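You operate a simulated robot arm through the tools that you are given. There is no shell and no other tool. Be economical: measure what you need, move in short steps, check, and stop when the job is done.

The job below is to be done with a simulated robot arm. You get a single attempt, and the scene is never put back.

TASK
Brush the front pastry with sugar water, then press a patch of white sesame on its middle.
Fine: use the yellow brush and the wetted wooden peg; stand both back; the pastry stays in its slot.

Only the result counts: the job must be done as asked and must still hold three seconds after the hand-in. Knocking over, shifting, dropping, spilling or breaking anything else fails it.

THE ROBOT
A 6-joint arm with a two-finger parallel gripper, fixed in place. Base frame: the origin is at the foot of the arm, x ahead of it, y to its left, z up; the work surface is at about z = 0.83. Lengths are in m, angles in rad, forces in N, time in s.
With the tool pointing down near the work surface it reaches from about 0.26 to 0.68 m from the base axis. Its first joint turns from -1.152 to 1.152 rad. Payload 2.9 kg.
The tool frame sits at the grasp point between the pads (the TCP): z along the fingers, y along the line on which they close. The tips reach 0.03 m beyond it. Largest opening 0.11 m; finger width 0.02, thickness 0.01; the body of the gripper, 0.048 by 0.112 m, starts 0.055 m behind the TCP.
Orientation is that of the tool frame in the base frame, as a unit quaternion [x, y, z, w]. With the fingers straight down and closing along the base's y, the tool's x points along the base's -x, its y along +y and its z along -z.

THE INTERFACE
- The arm moves only by the tool move_arm. Its argument "steps" is a list of rows, each a list of 3 entries, a list of its own where there are three numbers: the turn, a rotation vector about the tool's x, y, z in rad, then the shift along the tool's x, y, z in m, then the closure, from 0 (fully open) to 1 (shut). In form: [[[rx, ry, rz], [x, y, z], hand], ...]. A call has 1 to 20 rows; each row is the pose to reach, as a shift and turn from the pose commanded when the call began, along the tool's axes at that moment. A row lasts 0.2 s, in which the tool goes at most 0.05 m and 0.15 rad; a call with a longer step from one row to the next is refused whole, and so is a gripper value outside its range. A pose out of reach is approached as far as the arm can. The call stops where the force on the tool passes 40 N (or 10 N more than at its start, if that is more) or the arm is blocked; 0.2 s more then pass. Each finger travels about 0.108 m/s and halts on what it meets, pressing with about 31 N; the grip force reading is that of the motor and also rises with nothing between the fingers. The clock runs only during rows and for 0.2 s after the last one: add rows that repeat a pose to give the fingers time. The reply holds the time, the measured pose of the TCP, the force on the tool along the base axes, the opening and the grip force, in the units named above and with some noise.
- Cameras (640 x 400 px; columns grow to the right, rows downward): "scene" is fixed at [0.0801, 0.4313, 1.3901]; the picture's right is [-0.75, -0.66, 0.00], its down [-0.34, 0.39, -0.86] and it looks along [0.56, -0.64, -0.52] (base axes); focal length 316 px, centre (320, 200). "wrist" rides on the gripper at [0.072, 0.017, -0.103] in the tool frame; the picture's right is [-0.23, 0.97, 0.00], its down [-0.76, -0.18, -0.62] and it looks along [-0.61, -0.14, 0.78] (tool axes); focal length 222 px, centre (320, 200). There is no depth. A picture from a camera that has moved, and an enlarged one, comes with that camera's place and axes in the base frame and with its lens.
- grab_frame(camera): a new picture of that camera. The clock stands still meanwhile.
- close_up(camera, box): a new picture of the part [left, top, right, bottom] of that camera's present view, enlarged. The clock stands still meanwhile.
- sign_off(): hands the job in; it is judged then, once.

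Work in short steps. Places have to be worked out from the pictures, the camera data and where the tool is seen: move nearer, look again, correct. Check each grasp and each placing, and mend what went wrong. You have 120 turns and 68 pictures in all, those below and enlarged ones among them. Open the gripper and draw the arm clear of the work before you hand the job in, unless the task says otherwise; then end with one line.

The tools are called after "Request:" as name(argument=value, ...) on one line, values as JSON. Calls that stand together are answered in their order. move_arm: Moves the arm, as the interface text tells. Its arguments: {"type":"object","properties":{"steps":{"type":"array"}},"required":["steps"]} The other tools are called the same way: grab_frame (camera) takes a picture; close_up (camera, box) takes an enlarged picture of a part of a camera's view; sign_off () hands the job in.

At the start:

```text
time: 0.0
eef_pos: [0.4519, -0.0896, 1.126]
tool_rot: [-0.001, 1.0, 0.0, 0.0]
contact_force: [-0.9, 0.3, 0.2]
gripper_width: 0.1098
gripper_force: 0.1
```

scene: 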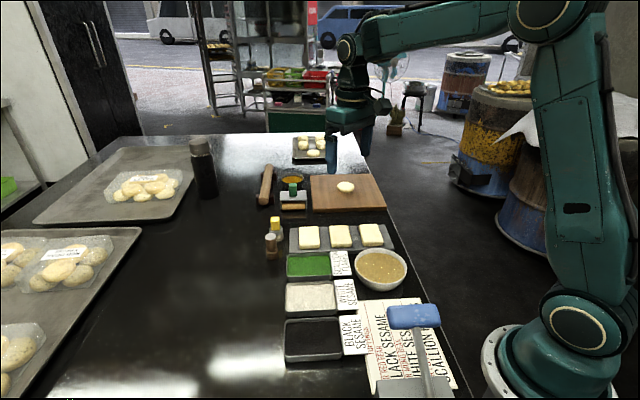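
wrist: 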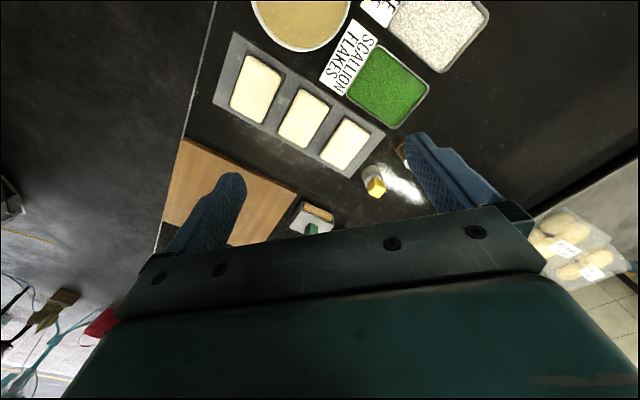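

The scene shows a tray with three pastries, sesame trays, a bowl, brushes and a peg. I'll take enlarged views to identify the tools.

Request:
close_up(camera="scene", box=[240, 150, 400, 250])

Request:
close_up(camera="scene", box=[250, 210, 460, 390])

Request:
close_up(camera="wrist", box=[160, 20, 480, 240])

```text
4.00 times, centred on (320, 200) of scene
camera zoom: at [0.0801, 0.4313, 1.3901], right [-0.75, -0.66, 0.0], down [-0.34, 0.39, -0.86], along [0.56, -0.64, -0.52], focal length 1263 px, centre (320, 200)
```

zoom: 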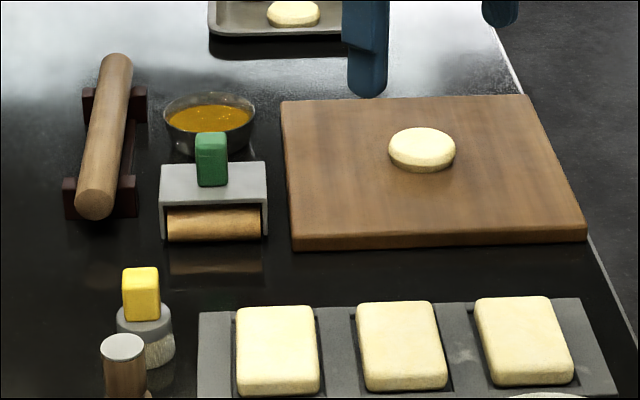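

```text
2.22 times, centred on (355, 300) of scene
camera zoom: at [0.0801, 0.4313, 1.3901], right [-0.75, -0.66, 0.0], down [-0.34, 0.39, -0.86], along [0.56, -0.64, -0.52], focal length 702 px, centre (242, -22)
```

zoom: 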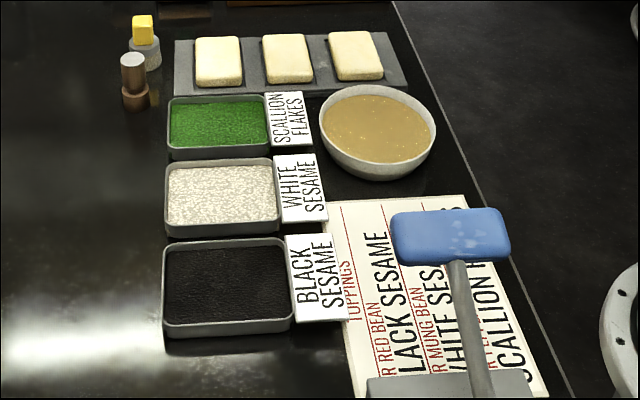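

```text
1.82 times, centred on (320, 130) of wrist
camera zoom: at [0.3781, -0.0718, 1.2271], right [0.23, 0.97, 0.0], down [0.76, -0.18, 0.62], along [0.61, -0.14, -0.78], focal length 404 px, centre (320, 327)
```

zoom: 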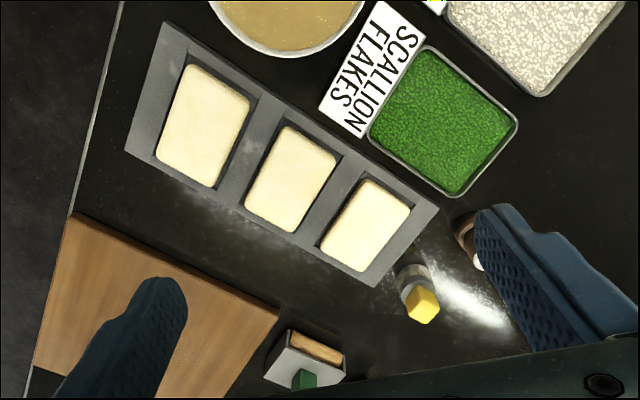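

The brush (yellow handle) and peg stand left of the pastry tray. Two liquids are visible, so I'll enlarge both, plus the menu and peg.

Request:
close_up(camera="scene", box=[255, 170, 319, 210])

Request:
close_up(camera="scene", box=[340, 240, 420, 290])

Request:
close_up(camera="scene", box=[250, 210, 298, 270])

Request:
close_up(camera="scene", box=[340, 290, 480, 400])

```text
10.00 times, centred on (287, 190) of scene
camera zoom: at [0.0801, 0.4313, 1.3901], right [-0.75, -0.66, 0.0], down [-0.34, 0.39, -0.86], along [0.56, -0.64, -0.52], focal length 3157 px, centre (650, 300)
```

zoom: 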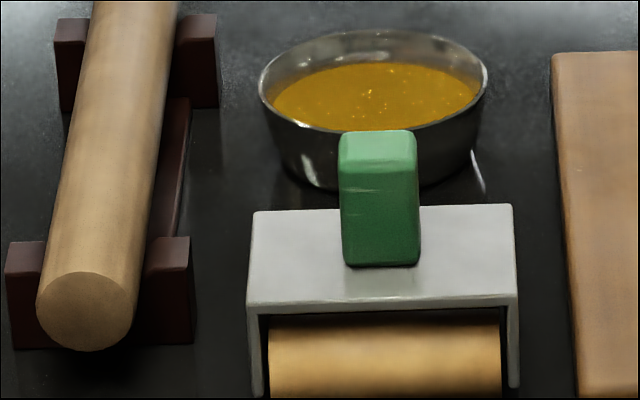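

```text
8.00 times, centred on (380, 265) of scene
camera zoom: at [0.0801, 0.4313, 1.3901], right [-0.75, -0.66, 0.0], down [-0.34, 0.39, -0.86], along [0.56, -0.64, -0.52], focal length 2525 px, centre (-160, -320)
```

zoom: 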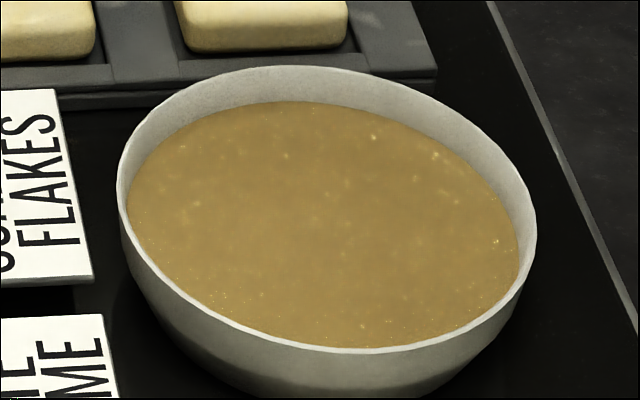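

```text
6.67 times, centred on (274, 240) of scene
camera zoom: at [0.0801, 0.4313, 1.3901], right [-0.75, -0.66, 0.0], down [-0.34, 0.39, -0.86], along [0.56, -0.64, -0.52], focal length 2104 px, centre (627, -67)
```

zoom: 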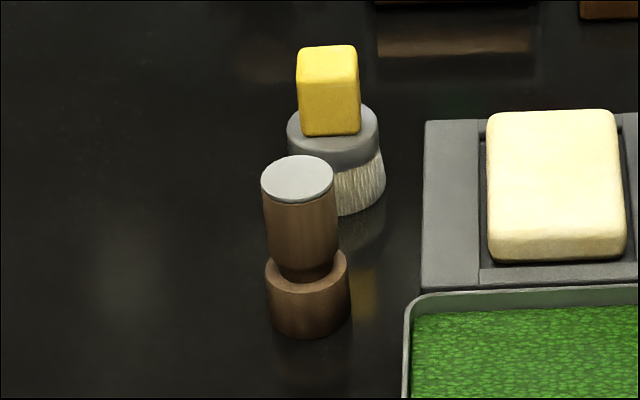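

```text
3.64 times, centred on (410, 345) of scene
camera zoom: at [0.0801, 0.4313, 1.3901], right [-0.75, -0.66, 0.0], down [-0.34, 0.39, -0.86], along [0.56, -0.64, -0.52], focal length 1148 px, centre (-7, -327)
```

zoom: 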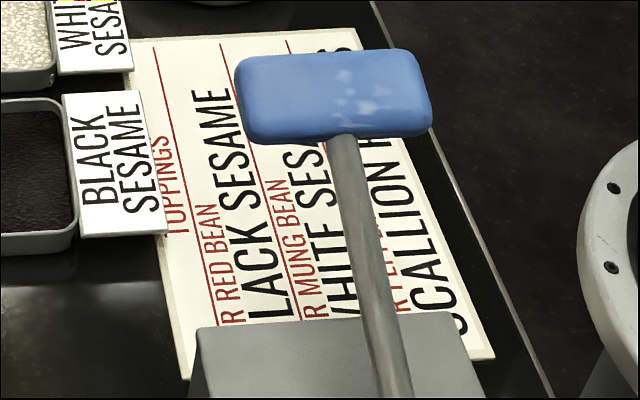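

I take the white bowl by the toppings as the sugar water. The amber one looks like egg wash. From the scene picture I estimate the brush at (0.631,-0.020), the peg at (0.589,0.041) and the front (edge-side) pastry at (0.43,-0.18). I turn 45° to match the table and hover above the brush.

Request:
move_arm(steps=[[[0, 0, 0.13], [-0.025, 0.01, 0.013], 0], [[0, 0, 0.26], [-0.055, 0.022, 0.03], 0], [[0, 0, 0.39], [-0.09, 0.035, 0.046], 0], [[0, 0, 0.52], [-0.12, 0.047, 0.063], 0], [[0, 0, 0.65], [-0.15, 0.058, 0.08], 0], [[0, 0, 0.785], [-0.179, 0.07, 0.096], 0], [[0, 0, 0.785], [-0.179, 0.07, 0.096], 0]])

Request:
grab_frame(camera="wrist")

Request:
grab_frame(camera="scene")

```text
time: 1.6
eef_pos: [0.6276, -0.0217, 1.0296]
tool_rot: [0.383, 0.924, -0.001, 0.0]
contact_force: [0.1, -0.4, -0.9]
gripper_width: 0.1102
gripper_force: 0.0
```

```text
58 pictures are left
camera wrist: at [0.5887, 0.0427, 1.1309], right [0.85, 0.53, 0.0], down [0.41, -0.66, 0.62], along [0.33, -0.53, -0.78], focal length 222 px, centre (320, 200)
```

wrist: 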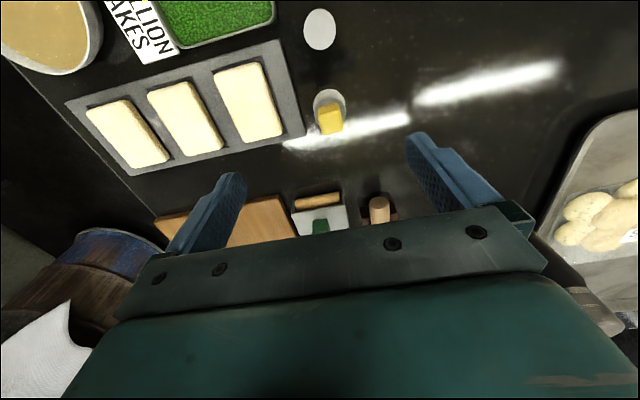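

```text
57 pictures are left
```

scene: 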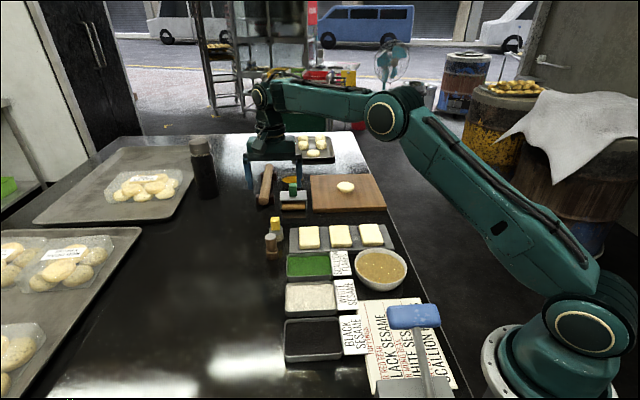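

The brush is in view, so I'll enlarge the brush and peg for precise pixel positions.

Request:
close_up(camera="wrist", box=[280, 0, 376, 150])

Request:
close_up(camera="wrist", box=[0, 0, 320, 200])

```text
2.67 times, centred on (328, 75) of wrist
camera zoom: at [0.5887, 0.0427, 1.1309], right [0.85, 0.53, 0.0], down [0.41, -0.66, 0.62], along [0.33, -0.53, -0.78], focal length 592 px, centre (299, 533)
```

zoom: 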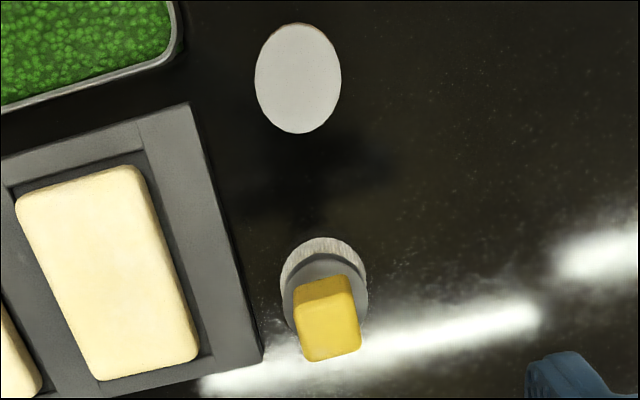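

```text
2.00 times, centred on (160, 100) of wrist
camera zoom: at [0.5887, 0.0427, 1.1309], right [0.85, 0.53, 0.0], down [0.41, -0.66, 0.62], along [0.33, -0.53, -0.78], focal length 444 px, centre (640, 400)
```

zoom: 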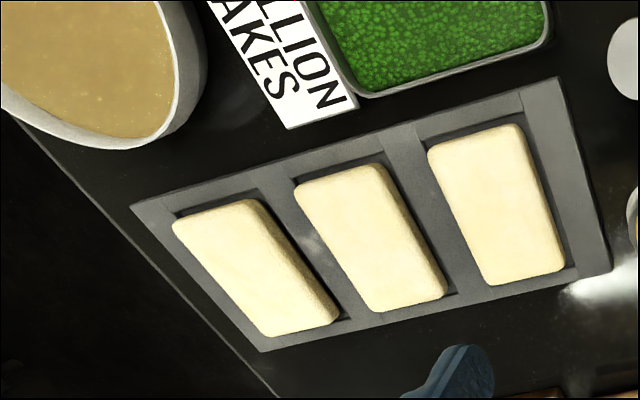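

The brush handle top comes out near (0.641,-0.019) and its faces are aligned at 45°. I shift over it and descend to z≈0.955, keeping the tips above the handle.

Request:
move_arm(steps=[[[0, 0, 0], [-0.008, 0.011, 0.035], 0], [[0, 0, 0], [-0.008, 0.011, 0.075], 0], [[0, 0, 0], [-0.008, 0.011, 0.075], 0]])

Request:
grab_frame(camera="wrist")

Request:
close_up(camera="scene", box=[226, 170, 322, 260])

```text
time: 2.4
eef_pos: [0.643, -0.0206, 0.9551]
tool_rot: [0.383, 0.924, 0.001, 0.0]
contact_force: [-0.3, -0.2, -0.7]
gripper_width: 0.1101
gripper_force: 0.1
```

```text
54 pictures are left
camera wrist: at [0.6033, 0.0434, 1.0562], right [0.85, 0.53, 0.0], down [0.41, -0.66, 0.62], along [0.33, -0.53, -0.78], focal length 222 px, centre (320, 200)
```

wrist: 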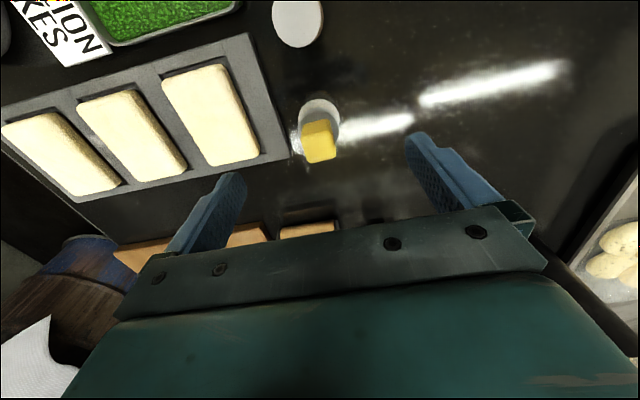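

```text
4.44 times, centred on (274, 215) of scene
camera zoom: at [0.0801, 0.4313, 1.3901], right [-0.75, -0.66, 0.0], down [-0.34, 0.39, -0.86], along [0.56, -0.64, -0.52], focal length 1403 px, centre (524, 133)
```

zoom: 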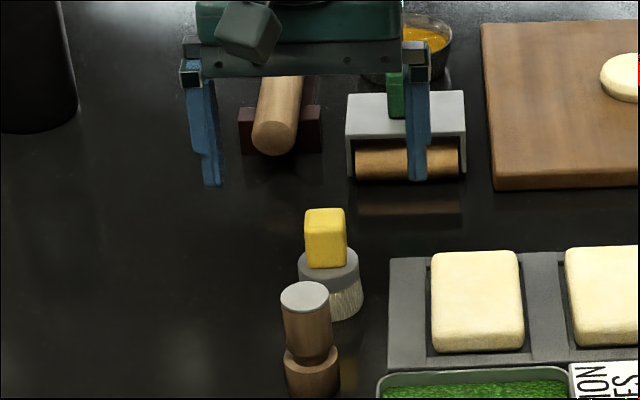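

The fingers straddle the brush handle with about 2 mm offset. I descend to z≈0.903 (tips just above the ferrule) and close.

Request:
move_arm(steps=[[[0, 0, 0], [0.001, -0.001, 0.025], 0], [[0, 0, 0], [0.001, -0.001, 0.052], 0], [[0, 0, 0], [0.001, -0.001, 0.052], 0]])

Request:
close_up(camera="scene", box=[226, 190, 322, 250])

```text
time: 3.2
eef_pos: [0.6403, -0.0183, 0.9037]
tool_rot: [0.383, 0.924, 0.0, 0.0]
contact_force: [0.1, 0.6, 0.1]
gripper_width: 0.1101
gripper_force: 0.1
```

```text
6.67 times, centred on (274, 220) of scene
camera zoom: at [0.0801, 0.4313, 1.3901], right [-0.75, -0.66, 0.0], down [-0.34, 0.39, -0.86], along [0.56, -0.64, -0.52], focal length 2104 px, centre (627, 67)
```

zoom: 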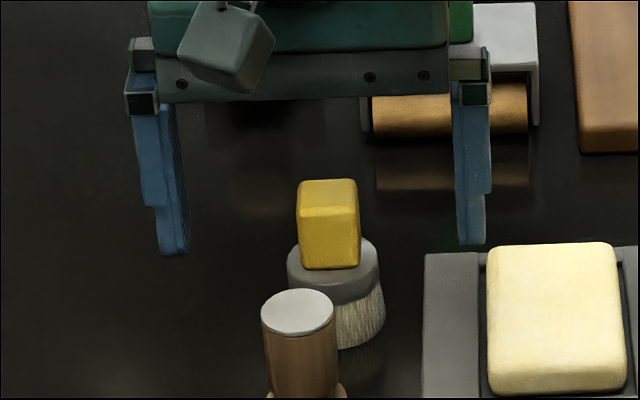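

Fingers are centred on the handle, so I close.

Request:
move_arm(steps=[[[0, 0, 0], [0, 0, 0], 0.5], [[0, 0, 0], [0, 0, 0], 1], [[0, 0, 0], [0, 0, 0], 1], [[0, 0, 0], [0, 0, 0], 1], [[0, 0, 0], [0, 0, 0], 1]])

Request:
close_up(camera="scene", box=[226, 190, 322, 250])

```text
time: 4.4
eef_pos: [0.6406, -0.0184, 0.9052]
tool_rot: [0.382, 0.924, 0.0, 0.001]
contact_force: [0.3, 0.1, 0.9]
gripper_width: 0.0238
gripper_force: 31.2
```

```text
6.67 times, centred on (274, 220) of scene
camera zoom: at [0.0801, 0.4313, 1.3901], right [-0.75, -0.66, 0.0], down [-0.34, 0.39, -0.86], along [0.56, -0.64, -0.52], focal length 2104 px, centre (627, 67)
```

zoom: 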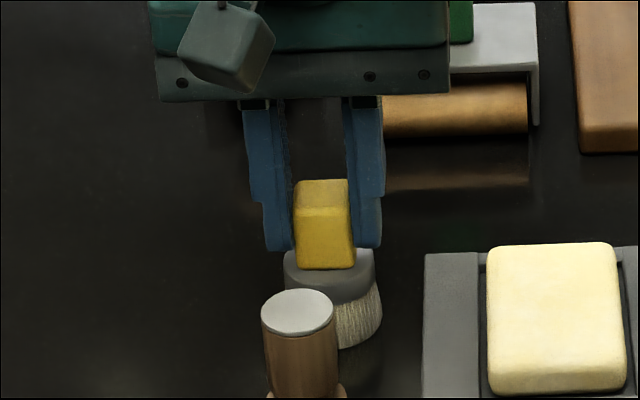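

The brush is gripped. I lift it and carry it above the bowl, estimated at about (0.335,-0.072).

Request:
move_arm(steps=[[[0, 0, 0], [0, 0, -0.03], 1], [[0, 0, 0], [0, 0, -0.075], 1], [[0, 0, 0], [0, 0, -0.12], 1], [[0, 0, 0], [0.02, -0.03, -0.145], 1], [[0, 0, 0], [0.045, -0.066, -0.145], 1], [[0, 0, 0], [0.07, -0.102, -0.145], 1], [[0, 0, 0], [0.095, -0.138, -0.145], 1], [[0, 0, 0], [0.12, -0.174, -0.145], 1], [[0, 0, 0], [0.145, -0.21, -0.145], 1], [[0, 0, 0], [0.165, -0.238, -0.145], 1], [[0, 0, 0], [0.1768, -0.2545, -0.145], 1], [[0, 0, 0], [0.1768, -0.2545, -0.145], 1]])

Request:
grab_frame(camera="wrist")

Request:
grab_frame(camera="scene")

```text
time: 7.0
eef_pos: [0.334, -0.0744, 1.0474]
tool_rot: [0.382, 0.924, 0.0, 0.0]
contact_force: [-0.9, 0.8, 0.0]
gripper_width: 0.024
gripper_force: 30.9
```

```text
50 pictures are left
camera wrist: at [0.2948, -0.0099, 1.1488], right [0.85, 0.53, 0.0], down [0.41, -0.66, 0.62], along [0.33, -0.53, -0.78], focal length 222 px, centre (320, 200)
```

wrist: 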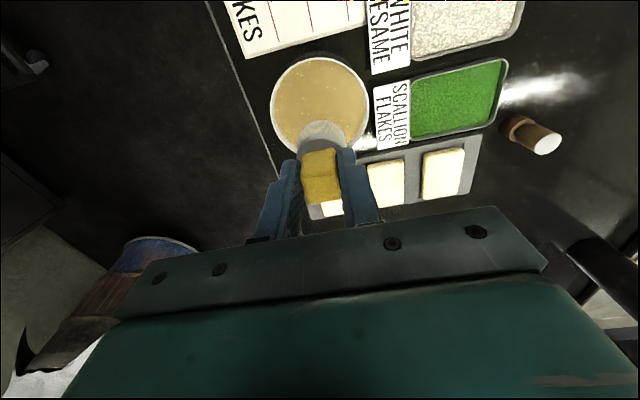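

```text
49 pictures are left
```

scene: 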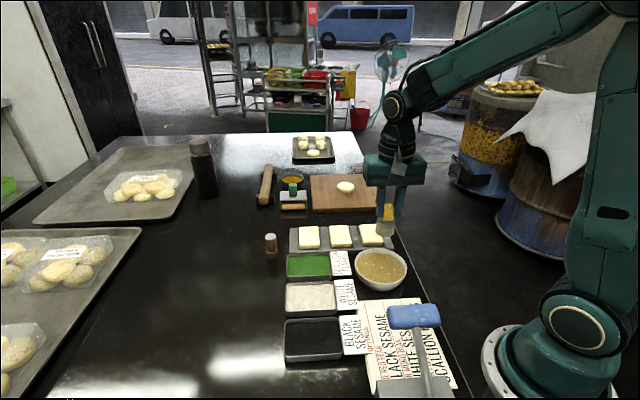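

The wrist view puts the bowl centre at about (0.335,-0.074), right under the brush. I lower to just above the liquid and check from the scene camera.

Request:
move_arm(steps=[[[0, 0, 0], [0, 0, 0.04], 1], [[0, 0, 0], [0, 0, 0.085], 1], [[0, 0, 0], [0, 0, 0.095], 1], [[0, 0, 0], [0, 0, 0.095], 1]])

Request:
close_up(camera="scene", box=[340, 210, 436, 300])

Request:
close_up(camera="wrist", box=[240, 20, 400, 220])

```text
time: 8.0
eef_pos: [0.3372, -0.0713, 0.9533]
tool_rot: [0.382, 0.924, 0.0, 0.001]
contact_force: [-0.2, -0.3, -0.8]
gripper_width: 0.0238
gripper_force: 30.8
```

```text
4.44 times, centred on (388, 255) of scene
camera zoom: at [0.0801, 0.4313, 1.3901], right [-0.75, -0.66, 0.0], down [-0.34, 0.39, -0.86], along [0.56, -0.64, -0.52], focal length 1403 px, centre (18, -44)
```

zoom: 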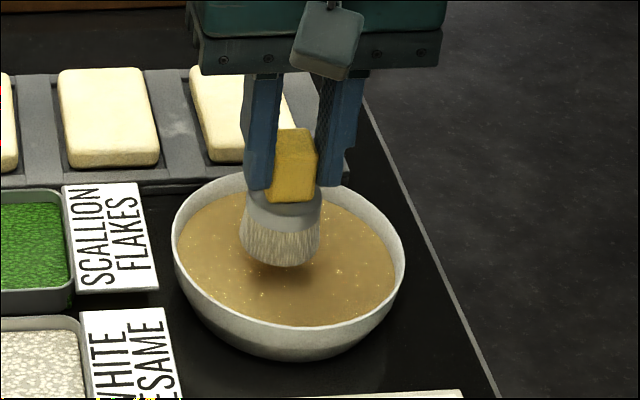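

```text
2.00 times, centred on (320, 120) of wrist
camera zoom: at [0.2974, -0.0074, 1.0547], right [0.85, 0.53, 0.0], down [0.41, -0.66, 0.62], along [0.33, -0.53, -0.78], focal length 444 px, centre (320, 360)
```

zoom: 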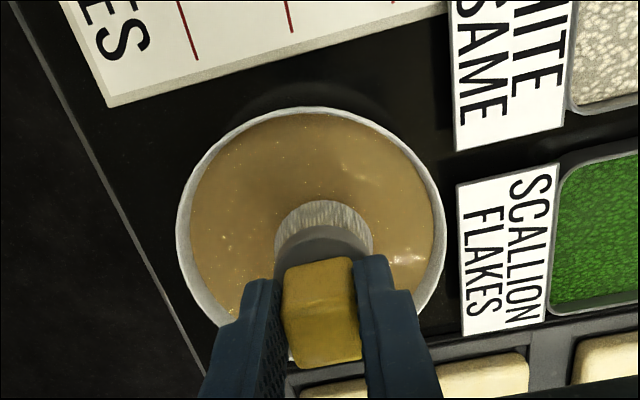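

The bristles hover just above the liquid and are centred in the bowl. I dip about 18 mm and hold briefly.

Request:
move_arm(steps=[[[0, 0, 0], [0, 0, 0.008], 1], [[0, 0, 0], [0, 0, 0.014], 1], [[0, 0, 0], [0, 0, 0.018], 1], [[0, 0, 0], [0, 0, 0.018], 1], [[0, 0, 0], [0, 0, 0.018], 1], [[0, 0, 0], [0, 0, 0.018], 1]])

Request:
close_up(camera="scene", box=[340, 210, 436, 300])

```text
time: 9.4
eef_pos: [0.3364, -0.0722, 0.9341]
tool_rot: [0.383, 0.924, 0.0, 0.0]
contact_force: [-0.1, -1.4, -0.6]
gripper_width: 0.0241
gripper_force: 30.9
```

```text
4.44 times, centred on (388, 255) of scene
camera zoom: at [0.0801, 0.4313, 1.3901], right [-0.75, -0.66, 0.0], down [-0.34, 0.39, -0.86], along [0.56, -0.64, -0.52], focal length 1403 px, centre (18, -44)
```

zoom: 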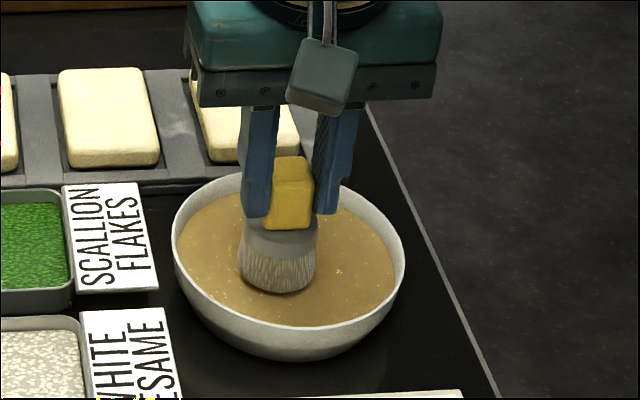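

The bristles look darker but their full length is still visible, so they are only at the surface. I dip 10 mm further.

Request:
move_arm(steps=[[[0, 0, 0], [0, 0, 0.005], 1], [[0, 0, 0], [0, 0, 0.01], 1], [[0, 0, 0], [0, 0, 0.01], 1], [[0, 0, 0], [0, 0, 0.01], 1]])

Request:
close_up(camera="scene", box=[340, 210, 436, 300])

```text
time: 10.4
eef_pos: [0.3381, -0.0721, 0.9253]
tool_rot: [0.383, 0.924, 0.0, 0.001]
contact_force: [-3.9, -3.2, 24.7]
gripper_width: 0.0239
gripper_force: 31.0
```

```text
4.44 times, centred on (388, 255) of scene
camera zoom: at [0.0797, 0.4313, 1.3901], right [-0.75, -0.66, 0.0], down [-0.34, 0.39, -0.86], along [0.56, -0.64, -0.52], focal length 1403 px, centre (18, -44)
```

zoom: 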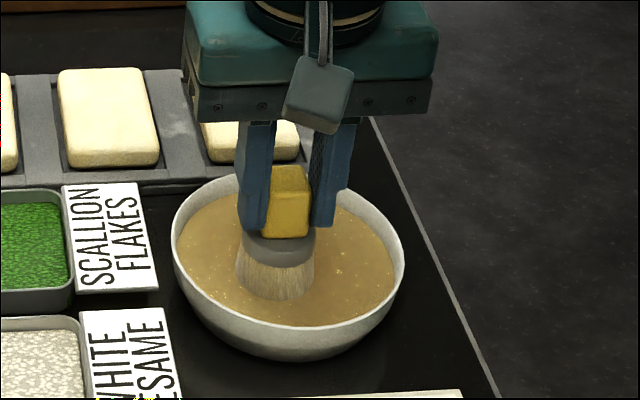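

The reading of 25 N shows the bristles pressed on the bowl bottom, so they are well dipped. I raise straight up and inspect the brush.

Request:
move_arm(steps=[[[0, 0, 0], [0, 0, -0.01], 1], [[0, 0, 0], [0, 0, -0.03], 1], [[0, 0, 0], [0, 0, -0.06], 1], [[0, 0, 0], [0, 0, -0.1], 1], [[0, 0, 0], [0, 0, -0.1], 1], [[0, 0, 0], [0, 0, -0.1], 1]])

Request:
close_up(camera="scene", box=[340, 190, 436, 280])

Request:
grab_frame(camera="wrist")

```text
time: 11.8
eef_pos: [0.3378, -0.0712, 1.0249]
tool_rot: [0.383, 0.924, -0.001, 0.001]
contact_force: [-0.4, 0.0, -1.1]
gripper_width: 0.0236
gripper_force: 31.0
```

```text
4.44 times, centred on (388, 235) of scene
camera zoom: at [0.0801, 0.4313, 1.3901], right [-0.75, -0.66, 0.0], down [-0.34, 0.39, -0.86], along [0.56, -0.64, -0.52], focal length 1403 px, centre (18, 44)
```

zoom: 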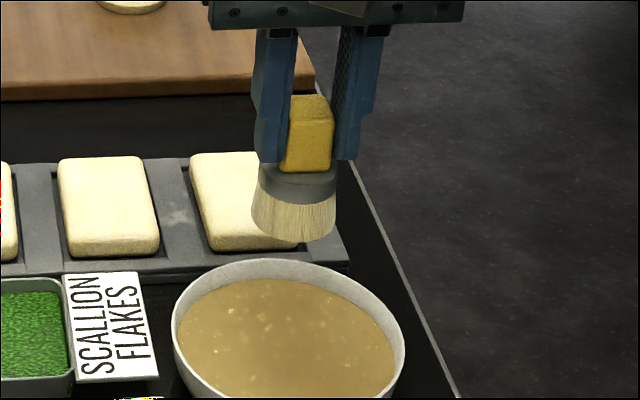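

```text
43 pictures are left
camera wrist: at [0.2976, -0.0065, 1.1268], right [0.85, 0.53, 0.0], down [0.41, -0.66, 0.62], along [0.33, -0.53, -0.78], focal length 222 px, centre (320, 200)
```

wrist: 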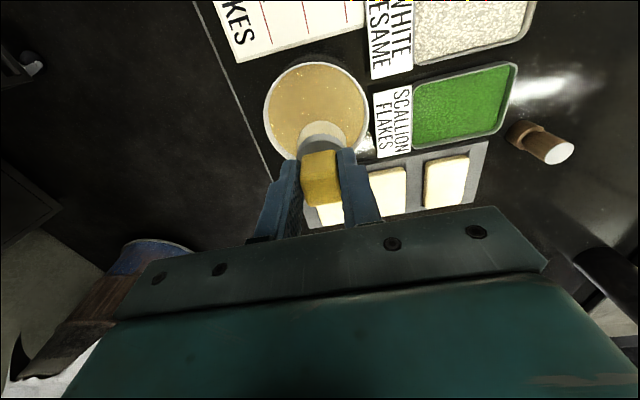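

The bristles picked up liquid. I move above the front pastry (estimate 0.438,-0.180) and look.

Request:
move_arm(steps=[[[0, 0, 0], [-0.037, -0.0015, 0], 1], [[0, 0, 0], [-0.074, -0.003, 0], 1], [[0, 0, 0], [-0.111, -0.0045, 0], 1], [[0, 0, 0], [-0.148, -0.006, 0], 1], [[0, 0, 0], [-0.148, -0.006, 0], 1]])

Request:
close_up(camera="wrist", box=[220, 0, 480, 200])

Request:
close_up(camera="scene", box=[320, 180, 416, 270])

```text
time: 13.0
eef_pos: [0.4387, -0.1798, 1.0244]
tool_rot: [0.383, 0.924, -0.001, 0.0]
contact_force: [-0.4, -0.4, -0.1]
gripper_width: 0.0238
gripper_force: 30.9
```

```text
2.00 times, centred on (350, 100) of wrist
camera zoom: at [0.3986, -0.1154, 1.1263], right [0.85, 0.53, 0.0], down [0.41, -0.66, 0.62], along [0.33, -0.53, -0.78], focal length 444 px, centre (260, 400)
```

zoom: 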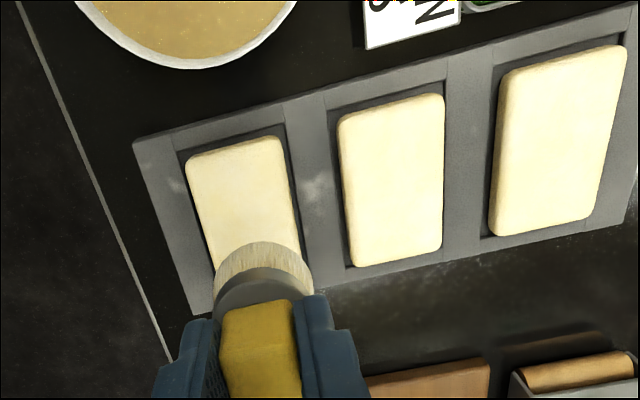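

```text
4.44 times, centred on (368, 225) of scene
camera zoom: at [0.0801, 0.4313, 1.3901], right [-0.75, -0.66, 0.0], down [-0.34, 0.39, -0.86], along [0.56, -0.64, -0.52], focal length 1403 px, centre (107, 89)
```

zoom: 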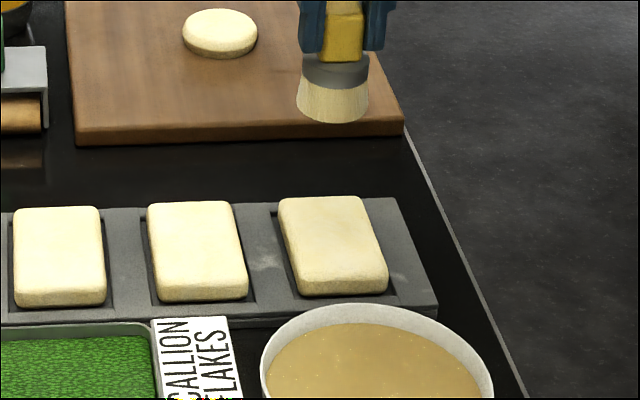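

The front pastry centre is at about (0.437,-0.186), roughly 76 mm along e1 and 54 mm along e2, with its top near z 0.858. I align over it and lower until the bristles are just above it.

Request:
move_arm(steps=[[[0, 0, 0], [-0.003, -0.0055, 0.04], 1], [[0, 0, 0], [-0.003, -0.0055, 0.075], 1], [[0, 0, 0], [-0.003, -0.0055, 0.08], 1], [[0, 0, 0], [-0.003, -0.0055, 0.08], 1]])

Request:
close_up(camera="scene", box=[330, 200, 410, 260])

```text
time: 14.0
eef_pos: [0.4362, -0.1873, 0.9432]
tool_rot: [0.383, 0.924, 0.0, 0.0]
contact_force: [0.7, 0.5, -0.8]
gripper_width: 0.0241
gripper_force: 30.8
```

```text
6.67 times, centred on (370, 230) of scene
camera zoom: at [0.0801, 0.4313, 1.3901], right [-0.75, -0.66, 0.0], down [-0.34, 0.39, -0.86], along [0.56, -0.64, -0.52], focal length 2104 px, centre (-13, 0)
```

zoom: 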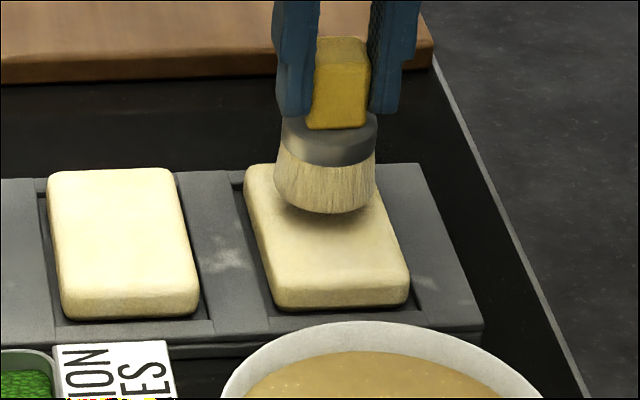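

The brush is centred about 1 cm above the pastry. I lower in small steps, watching the force.

Request:
move_arm(steps=[[[0, 0, 0], [0, 0, 0.004], 1], [[0, 0, 0], [0, 0, 0.008], 1], [[0, 0, 0], [0, 0, 0.008], 1]])

Request:
close_up(camera="scene", box=[330, 200, 410, 260])

```text
time: 14.8
eef_pos: [0.437, -0.1875, 0.937]
tool_rot: [0.383, 0.924, 0.0, 0.0]
contact_force: [0.1, -0.9, -0.9]
gripper_width: 0.0238
gripper_force: 31.0
```

```text
6.67 times, centred on (370, 230) of scene
camera zoom: at [0.0801, 0.4313, 1.3901], right [-0.75, -0.66, 0.0], down [-0.34, 0.39, -0.86], along [0.56, -0.64, -0.52], focal length 2104 px, centre (-13, 0)
```

zoom: 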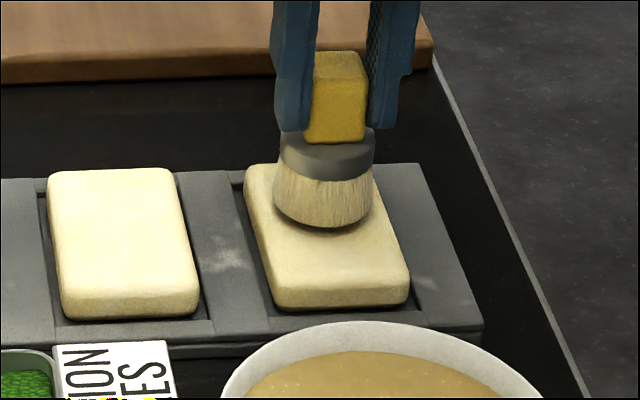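

Still no contact force, so I lower another 4 mm.

Request:
move_arm(steps=[[[0, 0, 0], [0, 0, 0.002], 1], [[0, 0, 0], [0, 0, 0.004], 1], [[0, 0, 0], [0, 0, 0.004], 1]])

```text
time: 15.6
eef_pos: [0.4359, -0.1872, 0.9324]
tool_rot: [0.382, 0.924, 0.001, 0.0]
contact_force: [-0.3, -0.1, -0.1]
gripper_width: 0.0235
gripper_force: 31.1
```

Request:
move_arm(steps=[[[0, 0, 0], [0, 0, 0.002], 1], [[0, 0, 0], [0, 0, 0.004], 1], [[0, 0, 0], [0, 0, 0.004], 1]])

Request:
close_up(camera="scene", box=[330, 200, 410, 260])

```text
time: 16.4
eef_pos: [0.4347, -0.1881, 0.9309]
tool_rot: [0.383, 0.924, 0.0, 0.001]
contact_force: [-0.7, -0.2, 8.5]
gripper_width: 0.0239
gripper_force: 31.5
```

```text
6.67 times, centred on (370, 230) of scene
camera zoom: at [0.0799, 0.4314, 1.3901], right [-0.75, -0.66, 0.0], down [-0.34, 0.39, -0.86], along [0.56, -0.64, -0.52], focal length 2104 px, centre (-13, 0)
```

zoom: 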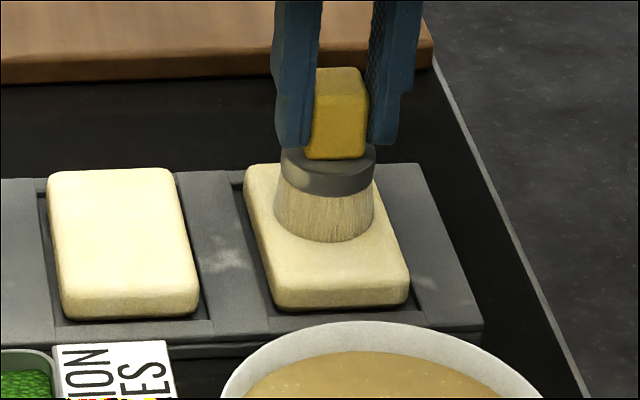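

Contact is at about 8 N, with the bristles on the pastry top near z 0.857. I ease 1 mm and brush back and forth along the pastry in three lanes.

Request:
move_arm(steps=[[[0, 0, 0], [0.011, 0, -0.001], 1], [[0, 0, 0], [0.022, 0, -0.001], 1], [[0, 0, 0], [0.022, 0.011, -0.001], 1], [[0, 0, 0], [0.011, 0.011, -0.001], 1], [[0, 0, 0], [0, 0.011, -0.001], 1], [[0, 0, 0], [-0.011, 0.011, -0.001], 1], [[0, 0, 0], [-0.022, 0.011, -0.001], 1], [[0, 0, 0], [-0.022, 0, -0.001], 1], [[0, 0, 0], [-0.022, -0.011, -0.001], 1], [[0, 0, 0], [-0.011, -0.011, -0.001], 1], [[0, 0, 0], [0, -0.011, -0.001], 1], [[0, 0, 0], [0.011, -0.011, -0.001], 1], [[0, 0, 0], [0.022, -0.011, -0.001], 1], [[0, 0, 0], [0.022, 0, -0.001], 1], [[0, 0, 0], [0.011, 0, -0.001], 1], [[0, 0, 0], [0, 0, -0.001], 1], [[0, 0, 0], [-0.011, 0, -0.001], 1], [[0, 0, 0], [-0.022, 0, -0.001], 1], [[0, 0, 0], [-0.022, 0, -0.001], 1]])

Request:
close_up(camera="scene", box=[330, 200, 410, 260])

```text
time: 20.4
eef_pos: [0.4517, -0.2031, 0.9311]
tool_rot: [0.383, 0.924, 0.0, 0.0]
contact_force: [0.9, -0.2, 0.1]
gripper_width: 0.0235
gripper_force: 30.7
```

```text
6.67 times, centred on (370, 230) of scene
camera zoom: at [0.0801, 0.4313, 1.3901], right [-0.75, -0.66, 0.0], down [-0.34, 0.39, -0.86], along [0.56, -0.64, -0.52], focal length 2104 px, centre (-13, 0)
```

zoom: 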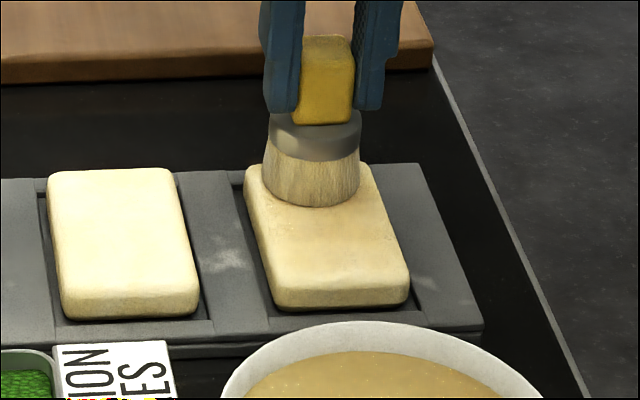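

The force fell to about zero after easing, though the surface has become tanner. I go 2 mm lower and brush a second pass for firm contact.

Request:
move_arm(steps=[[[0, 0, 0], [0, 0, 0.002], 1], [[0, 0, 0], [0.011, 0, 0.002], 1], [[0, 0, 0], [0.022, 0, 0.002], 1], [[0, 0, 0], [0.033, 0, 0.002], 1], [[0, 0, 0], [0.045, 0, 0.002], 1], [[0, 0, 0], [0.045, 0.011, 0.002], 1], [[0, 0, 0], [0.033, 0.011, 0.002], 1], [[0, 0, 0], [0.022, 0.011, 0.002], 1], [[0, 0, 0], [0.011, 0.011, 0.002], 1], [[0, 0, 0], [0, 0.011, 0.002], 1], [[0, 0, 0], [0, 0, 0.002], 1], [[0, 0, 0], [0, -0.011, 0.002], 1], [[0, 0, 0], [0.011, -0.011, 0.002], 1], [[0, 0, 0], [0.022, -0.011, 0.002], 1], [[0, 0, 0], [0.033, -0.011, 0.002], 1], [[0, 0, 0], [0.045, -0.011, 0.002], 1], [[0, 0, 0], [0.045, 0, 0.002], 1], [[0, 0, 0], [0.033, 0, 0.002], 1], [[0, 0, 0], [0.022, 0, 0.002], 1]])

Request:
move_arm(steps=[[[0, 0, 0], [0, 0, -0.02], 1], [[0, 0, 0], [0, 0, -0.06], 1], [[0, 0, 0], [0, 0, -0.1], 1], [[0, 0, 0], [0, 0, -0.1], 1]])

Request:
close_up(camera="scene", box=[330, 200, 410, 260])

```text
time: 21.9
eef_pos: [0.4271, -0.1645, 0.9278]
tool_rot: [0.383, 0.924, -0.001, -0.003]
contact_force: [-3.1, -0.2, 9.3]
gripper_width: 0.0235
gripper_force: 31.0
stopped in row 7: the force on the tool passed its limit (the readings are from after the stop); the commanded pose is now the measured one
```

```text
time: 22.9
eef_pos: [0.4279, -0.1651, 1.0259]
tool_rot: [0.383, 0.924, -0.001, -0.004]
contact_force: [-0.2, -0.5, 0.0]
gripper_width: 0.0238
gripper_force: 30.5
```

```text
6.67 times, centred on (370, 230) of scene
camera zoom: at [0.0801, 0.4313, 1.3901], right [-0.75, -0.66, 0.0], down [-0.34, 0.39, -0.86], along [0.56, -0.64, -0.52], focal length 2104 px, centre (-13, 0)
```

zoom: 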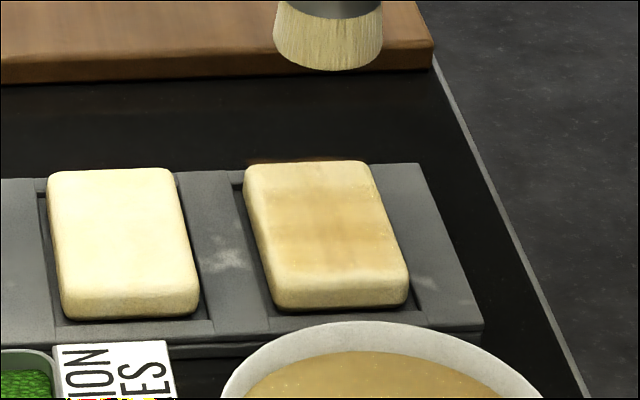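

The pastry has clearly taken a tan glaze and stays in its slot. I'll look at the coverage from the wrist camera and compare it with the brush tilt.

Request:
move_arm(steps=[[[0, 0, 0], [-0.04, 0, 0], 1], [[0, 0, 0], [-0.08, 0, 0], 1], [[0, 0, 0], [-0.08, 0, 0], 1]])

Request:
close_up(camera="wrist", box=[250, 0, 410, 100])

Request:
close_up(camera="scene", box=[345, 210, 393, 240])

```text
time: 23.7
eef_pos: [0.4871, -0.2224, 1.0268]
tool_rot: [0.384, 0.923, 0.0, -0.004]
contact_force: [0.4, 0.0, 0.4]
gripper_width: 0.0238
gripper_force: 30.7
```

```text
4.00 times, centred on (330, 50) of wrist
camera zoom: at [0.4479, -0.1586, 1.1275], right [0.85, 0.53, 0.0], down [0.42, -0.67, 0.62], along [0.32, -0.53, -0.78], focal length 888 px, centre (280, 800)
```

zoom: 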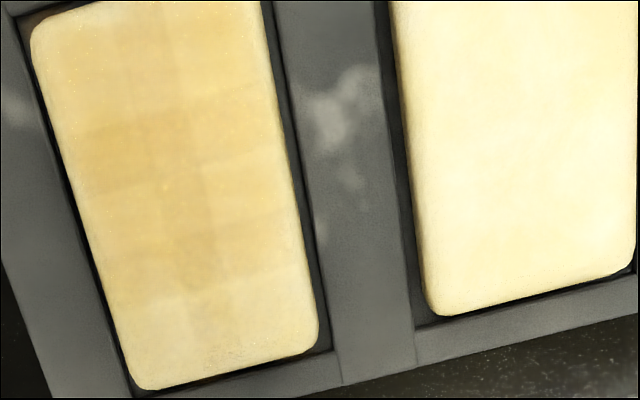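

```text
13.33 times, centred on (369, 225) of scene
camera zoom: at [0.0801, 0.4313, 1.3901], right [-0.75, -0.66, 0.0], down [-0.34, 0.39, -0.86], along [0.56, -0.64, -0.52], focal length 4209 px, centre (-333, -133)
```

zoom: 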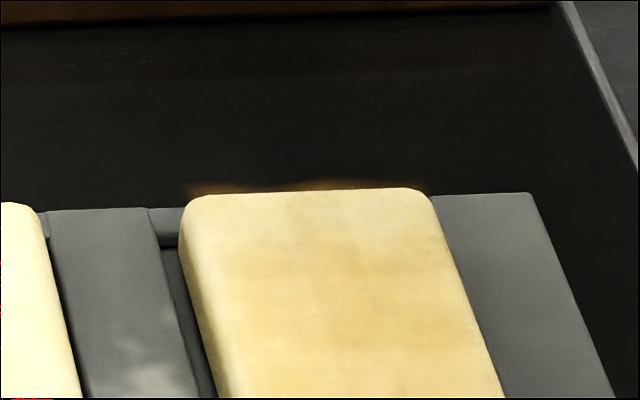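

All zones took some glaze, but the far end is the palest. I'll re-dip the brush and do another light pass that includes both ends.

Request:
move_arm(steps=[[[0, 0, 0], [0.045, 0, 0], 1], [[0, 0, 0], [0.09, 0, 0], 1], [[0, 0, 0], [0.135, -0.001, 0], 1], [[0, 0, 0], [0.18, -0.001, 0], 1], [[0, 0, 0], [0.2125, -0.0014, 0], 1], [[0, 0, 0], [0.2125, -0.0014, 0], 1], [[0, 0, 0], [0.2125, -0.0014, 0.045], 1], [[0, 0, 0], [0.2125, -0.0014, 0.08], 1], [[0, 0, 0], [0.2125, -0.0014, 0.09], 1], [[0, 0, 0], [0.2125, -0.0014, 0.096], 1], [[0, 0, 0], [0.2125, -0.0014, 0.096], 1], [[0, 0, 0], [0.2125, -0.0014, 0.096], 1], [[0, 0, 0], [0.2125, -0.0014, 0.08], 1], [[0, 0, 0], [0.2125, -0.0014, 0.04], 1], [[0, 0, 0], [0.2125, -0.0014, 0], 1], [[0, 0, 0], [0.2125, -0.0014, 0], 1]])

Request:
close_up(camera="scene", box=[330, 190, 426, 280])

```text
time: 27.1
eef_pos: [0.3329, -0.0729, 1.029]
tool_rot: [0.384, 0.923, 0.0, -0.003]
contact_force: [0.3, 0.1, 0.1]
gripper_width: 0.0238
gripper_force: 30.9
```

```text
4.44 times, centred on (378, 235) of scene
camera zoom: at [0.0801, 0.4314, 1.3901], right [-0.75, -0.66, 0.0], down [-0.34, 0.39, -0.86], along [0.56, -0.64, -0.52], focal length 1403 px, centre (62, 44)
```

zoom: 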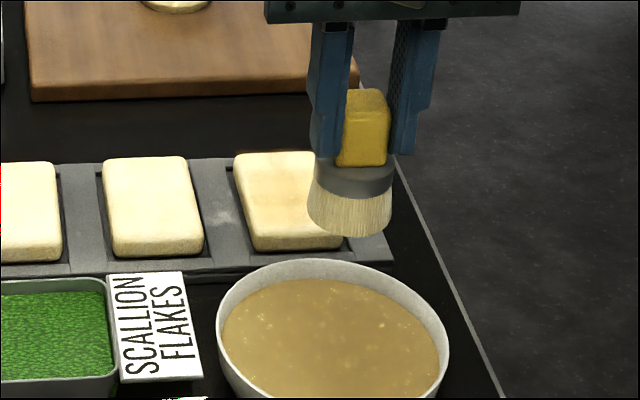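

Re-dipped. I return to the pastry, starting at its far end, and come down to light contact.

Request:
move_arm(steps=[[[0, 0, 0], [-0.045, -0.002, 0], 1], [[0, 0, 0], [-0.09, -0.004, 0], 1], [[0, 0, 0], [-0.135, -0.0055, 0], 1], [[0, 0, 0], [-0.1755, -0.0064, 0], 1], [[0, 0, 0], [-0.1755, -0.0064, 0.04], 1], [[0, 0, 0], [-0.1755, -0.0064, 0.08], 1], [[0, 0, 0], [-0.1755, -0.0064, 0.094], 1], [[0, 0, 0], [-0.1755, -0.0064, 0.098], 1], [[0, 0, 0], [-0.1755, -0.0064, 0.098], 1]])

```text
time: 29.1
eef_pos: [0.4519, -0.2012, 0.929]
tool_rot: [0.384, 0.923, -0.001, -0.002]
contact_force: [-1.4, 1.8, 4.6]
gripper_width: 0.0237
gripper_force: 31.2
```

Light contact of 4.6 N at the far end. I do gentle strokes over the full face.

Request:
move_arm(steps=[[[0, 0, 0], [-0.002, 0.006, 0], 1], [[0, 0, 0], [-0.002, 0.011, 0], 1], [[0, 0, 0], [0.005, 0.011, 0], 1], [[0, 0, 0], [0.013, 0.011, 0], 1], [[0, 0, 0], [0.021, 0.011, 0], 1], [[0, 0, 0], [0.029, 0.011, 0], 1], [[0, 0, 0], [0.037, 0.011, 0], 1], [[0, 0, 0], [0.045, 0.011, 0], 1], [[0, 0, 0], [0.045, 0.004, 0], 1], [[0, 0, 0], [0.045, -0.004, 0], 1], [[0, 0, 0], [0.045, -0.011, 0], 1], [[0, 0, 0], [0.037, -0.011, 0], 1], [[0, 0, 0], [0.029, -0.011, 0], 1], [[0, 0, 0], [0.021, -0.011, 0], 1], [[0, 0, 0], [0.013, -0.011, 0], 1], [[0, 0, 0], [0.005, -0.011, 0], 1], [[0, 0, 0], [-0.002, -0.011, 0], 1], [[0, 0, 0], [-0.002, -0.004, 0], 1], [[0, 0, 0], [-0.002, 0, 0], 1]])

Request:
close_up(camera="scene", box=[330, 200, 410, 260])

```text
time: 33.1
eef_pos: [0.4548, -0.2014, 0.9299]
tool_rot: [0.384, 0.923, -0.001, -0.003]
contact_force: [-1.1, -2.6, 3.7]
gripper_width: 0.0237
gripper_force: 30.9
```

```text
6.67 times, centred on (370, 230) of scene
camera zoom: at [0.08, 0.4313, 1.3901], right [-0.75, -0.66, 0.0], down [-0.34, 0.39, -0.86], along [0.56, -0.64, -0.52], focal length 2104 px, centre (-13, 0)
```

zoom: 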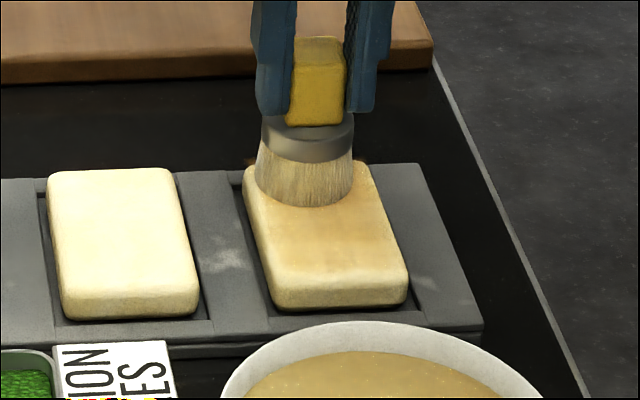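

Now a middle-lane stroke, then I lift and look at the coverage.

Request:
move_arm(steps=[[[0, 0, 0], [0.008, 0, 0], 1], [[0, 0, 0], [0.016, 0, 0], 1], [[0, 0, 0], [0.024, 0, 0], 1], [[0, 0, 0], [0.032, 0, 0], 1], [[0, 0, 0], [0.04, 0, 0], 1], [[0, 0, 0], [0.048, 0, 0], 1], [[0, 0, 0], [0.024, 0, 0], 1], [[0, 0, 0], [0.024, 0, -0.03], 1], [[0, 0, 0], [0.024, 0, -0.075], 1], [[0, 0, 0], [0, 0, -0.1], 1], [[0, 0, 0], [-0.04, 0, -0.1], 1], [[0, 0, 0], [-0.06, 0, -0.1], 1], [[0, 0, 0], [-0.06, 0, -0.1], 1]])

Request:
close_up(camera="wrist", box=[250, 0, 410, 100])

Request:
close_up(camera="scene", box=[330, 200, 410, 260])

```text
time: 35.9
eef_pos: [0.4955, -0.2477, 1.0304]
tool_rot: [0.383, 0.924, -0.001, -0.003]
contact_force: [-0.8, 0.1, -0.5]
gripper_width: 0.0238
gripper_force: 30.9
```

```text
4.00 times, centred on (330, 50) of wrist
camera zoom: at [0.4556, -0.1826, 1.1331], right [0.85, 0.53, 0.0], down [0.42, -0.67, 0.62], along [0.32, -0.53, -0.78], focal length 888 px, centre (280, 800)
```

zoom: 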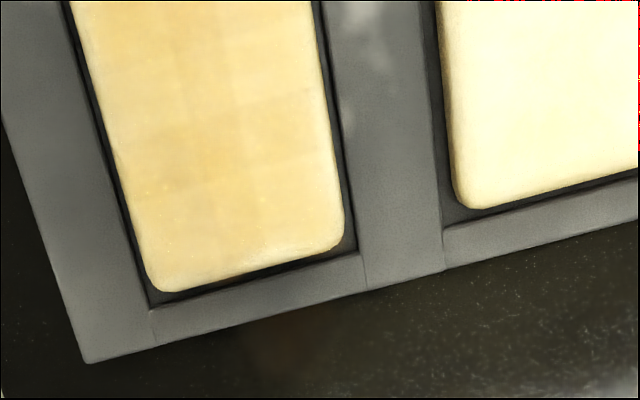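

```text
6.67 times, centred on (370, 230) of scene
camera zoom: at [0.0801, 0.4313, 1.3901], right [-0.75, -0.66, 0.0], down [-0.34, 0.39, -0.86], along [0.56, -0.64, -0.52], focal length 2104 px, centre (-13, 0)
```

zoom: 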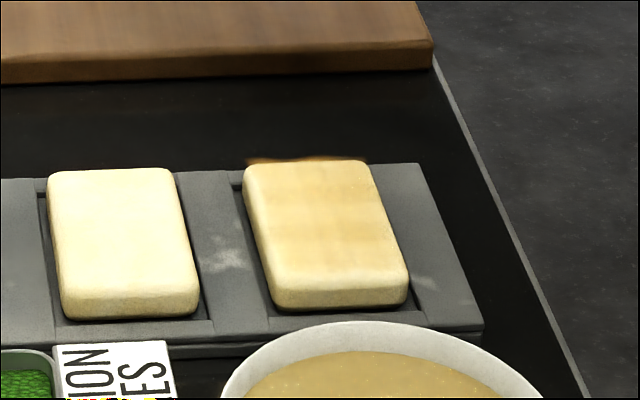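

The face is now evenly glazed, and the table behind looks clean in the wrist view. I carry the brush back above its original spot (0.641,-0.018).

Request:
move_arm(steps=[[[0, 0, 0], [0.01, 0.045, 0], 1], [[0, 0, 0], [0.02, 0.09, 0], 1], [[0, 0, 0], [0.03, 0.135, 0], 1], [[0, 0, 0], [0.04, 0.18, 0], 1], [[0, 0, 0], [0.05, 0.225, 0], 1], [[0, 0, 0], [0.0592, 0.265, 0], 1], [[0, 0, 0], [0.0592, 0.265, 0], 1], [[0, 0, 0], [0.0592, 0.265, 0.04], 1], [[0, 0, 0], [0.0592, 0.265, 0.08], 1], [[0, 0, 0], [0.0592, 0.265, 0.11], 1], [[0, 0, 0], [0.0592, 0.265, 0.11], 1]])

Request:
close_up(camera="scene", box=[226, 190, 322, 250])

```text
time: 38.3
eef_pos: [0.6427, -0.0142, 0.9191]
tool_rot: [0.384, 0.923, -0.001, -0.003]
contact_force: [0.6, 0.6, -0.3]
gripper_width: 0.0239
gripper_force: 31.0
```

```text
6.67 times, centred on (274, 220) of scene
camera zoom: at [0.0801, 0.4313, 1.3901], right [-0.75, -0.66, 0.0], down [-0.34, 0.39, -0.86], along [0.56, -0.64, -0.52], focal length 2104 px, centre (627, 67)
```

zoom: 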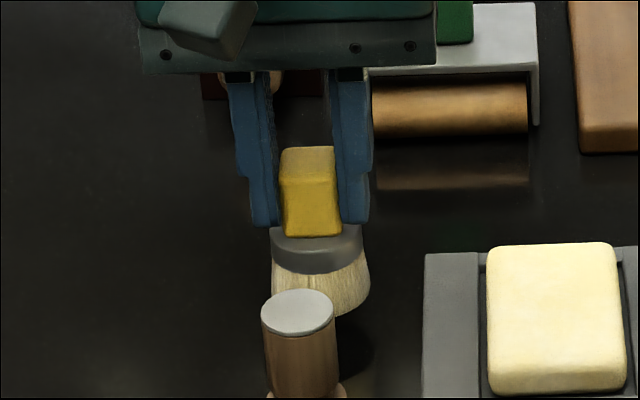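

The brush is about 5 mm off along e2. I correct and lower gradually to the table.

Request:
move_arm(steps=[[[0, 0, 0], [-0.001, -0.005, 0], 1], [[0, 0, 0], [-0.001, -0.005, 0.006], 1], [[0, 0, 0], [-0.001, -0.005, 0.011], 1], [[0, 0, 0], [-0.001, -0.005, 0.011], 1]])

Request:
close_up(camera="scene", box=[226, 190, 322, 250])

```text
time: 39.3
eef_pos: [0.6403, -0.0213, 0.907]
tool_rot: [0.384, 0.924, 0.0, -0.002]
contact_force: [0.2, -1.1, -0.6]
gripper_width: 0.0237
gripper_force: 31.4
```

```text
6.67 times, centred on (274, 220) of scene
camera zoom: at [0.0801, 0.4313, 1.3901], right [-0.75, -0.66, 0.0], down [-0.34, 0.39, -0.86], along [0.56, -0.64, -0.52], focal length 2104 px, centre (627, 67)
```

zoom: 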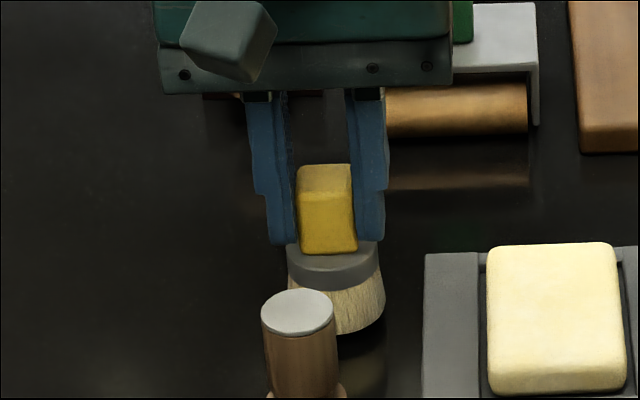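

The brush slipped about 5 mm up in the grip, so the table contact will be near TCP z 0.900. I lower in small steps.

Request:
move_arm(steps=[[[0, 0, 0], [0.001, 0, 0.002], 1], [[0, 0, 0], [0.001, 0, 0.004], 1], [[0, 0, 0], [0.001, 0, 0.006], 1], [[0, 0, 0], [0.001, 0, 0.006], 1]])

```text
time: 40.3
eef_pos: [0.6395, -0.0197, 0.9005]
tool_rot: [0.384, 0.923, -0.001, -0.004]
contact_force: [-1.4, 0.3, 1.8]
gripper_width: 0.024
gripper_force: 31.0
```

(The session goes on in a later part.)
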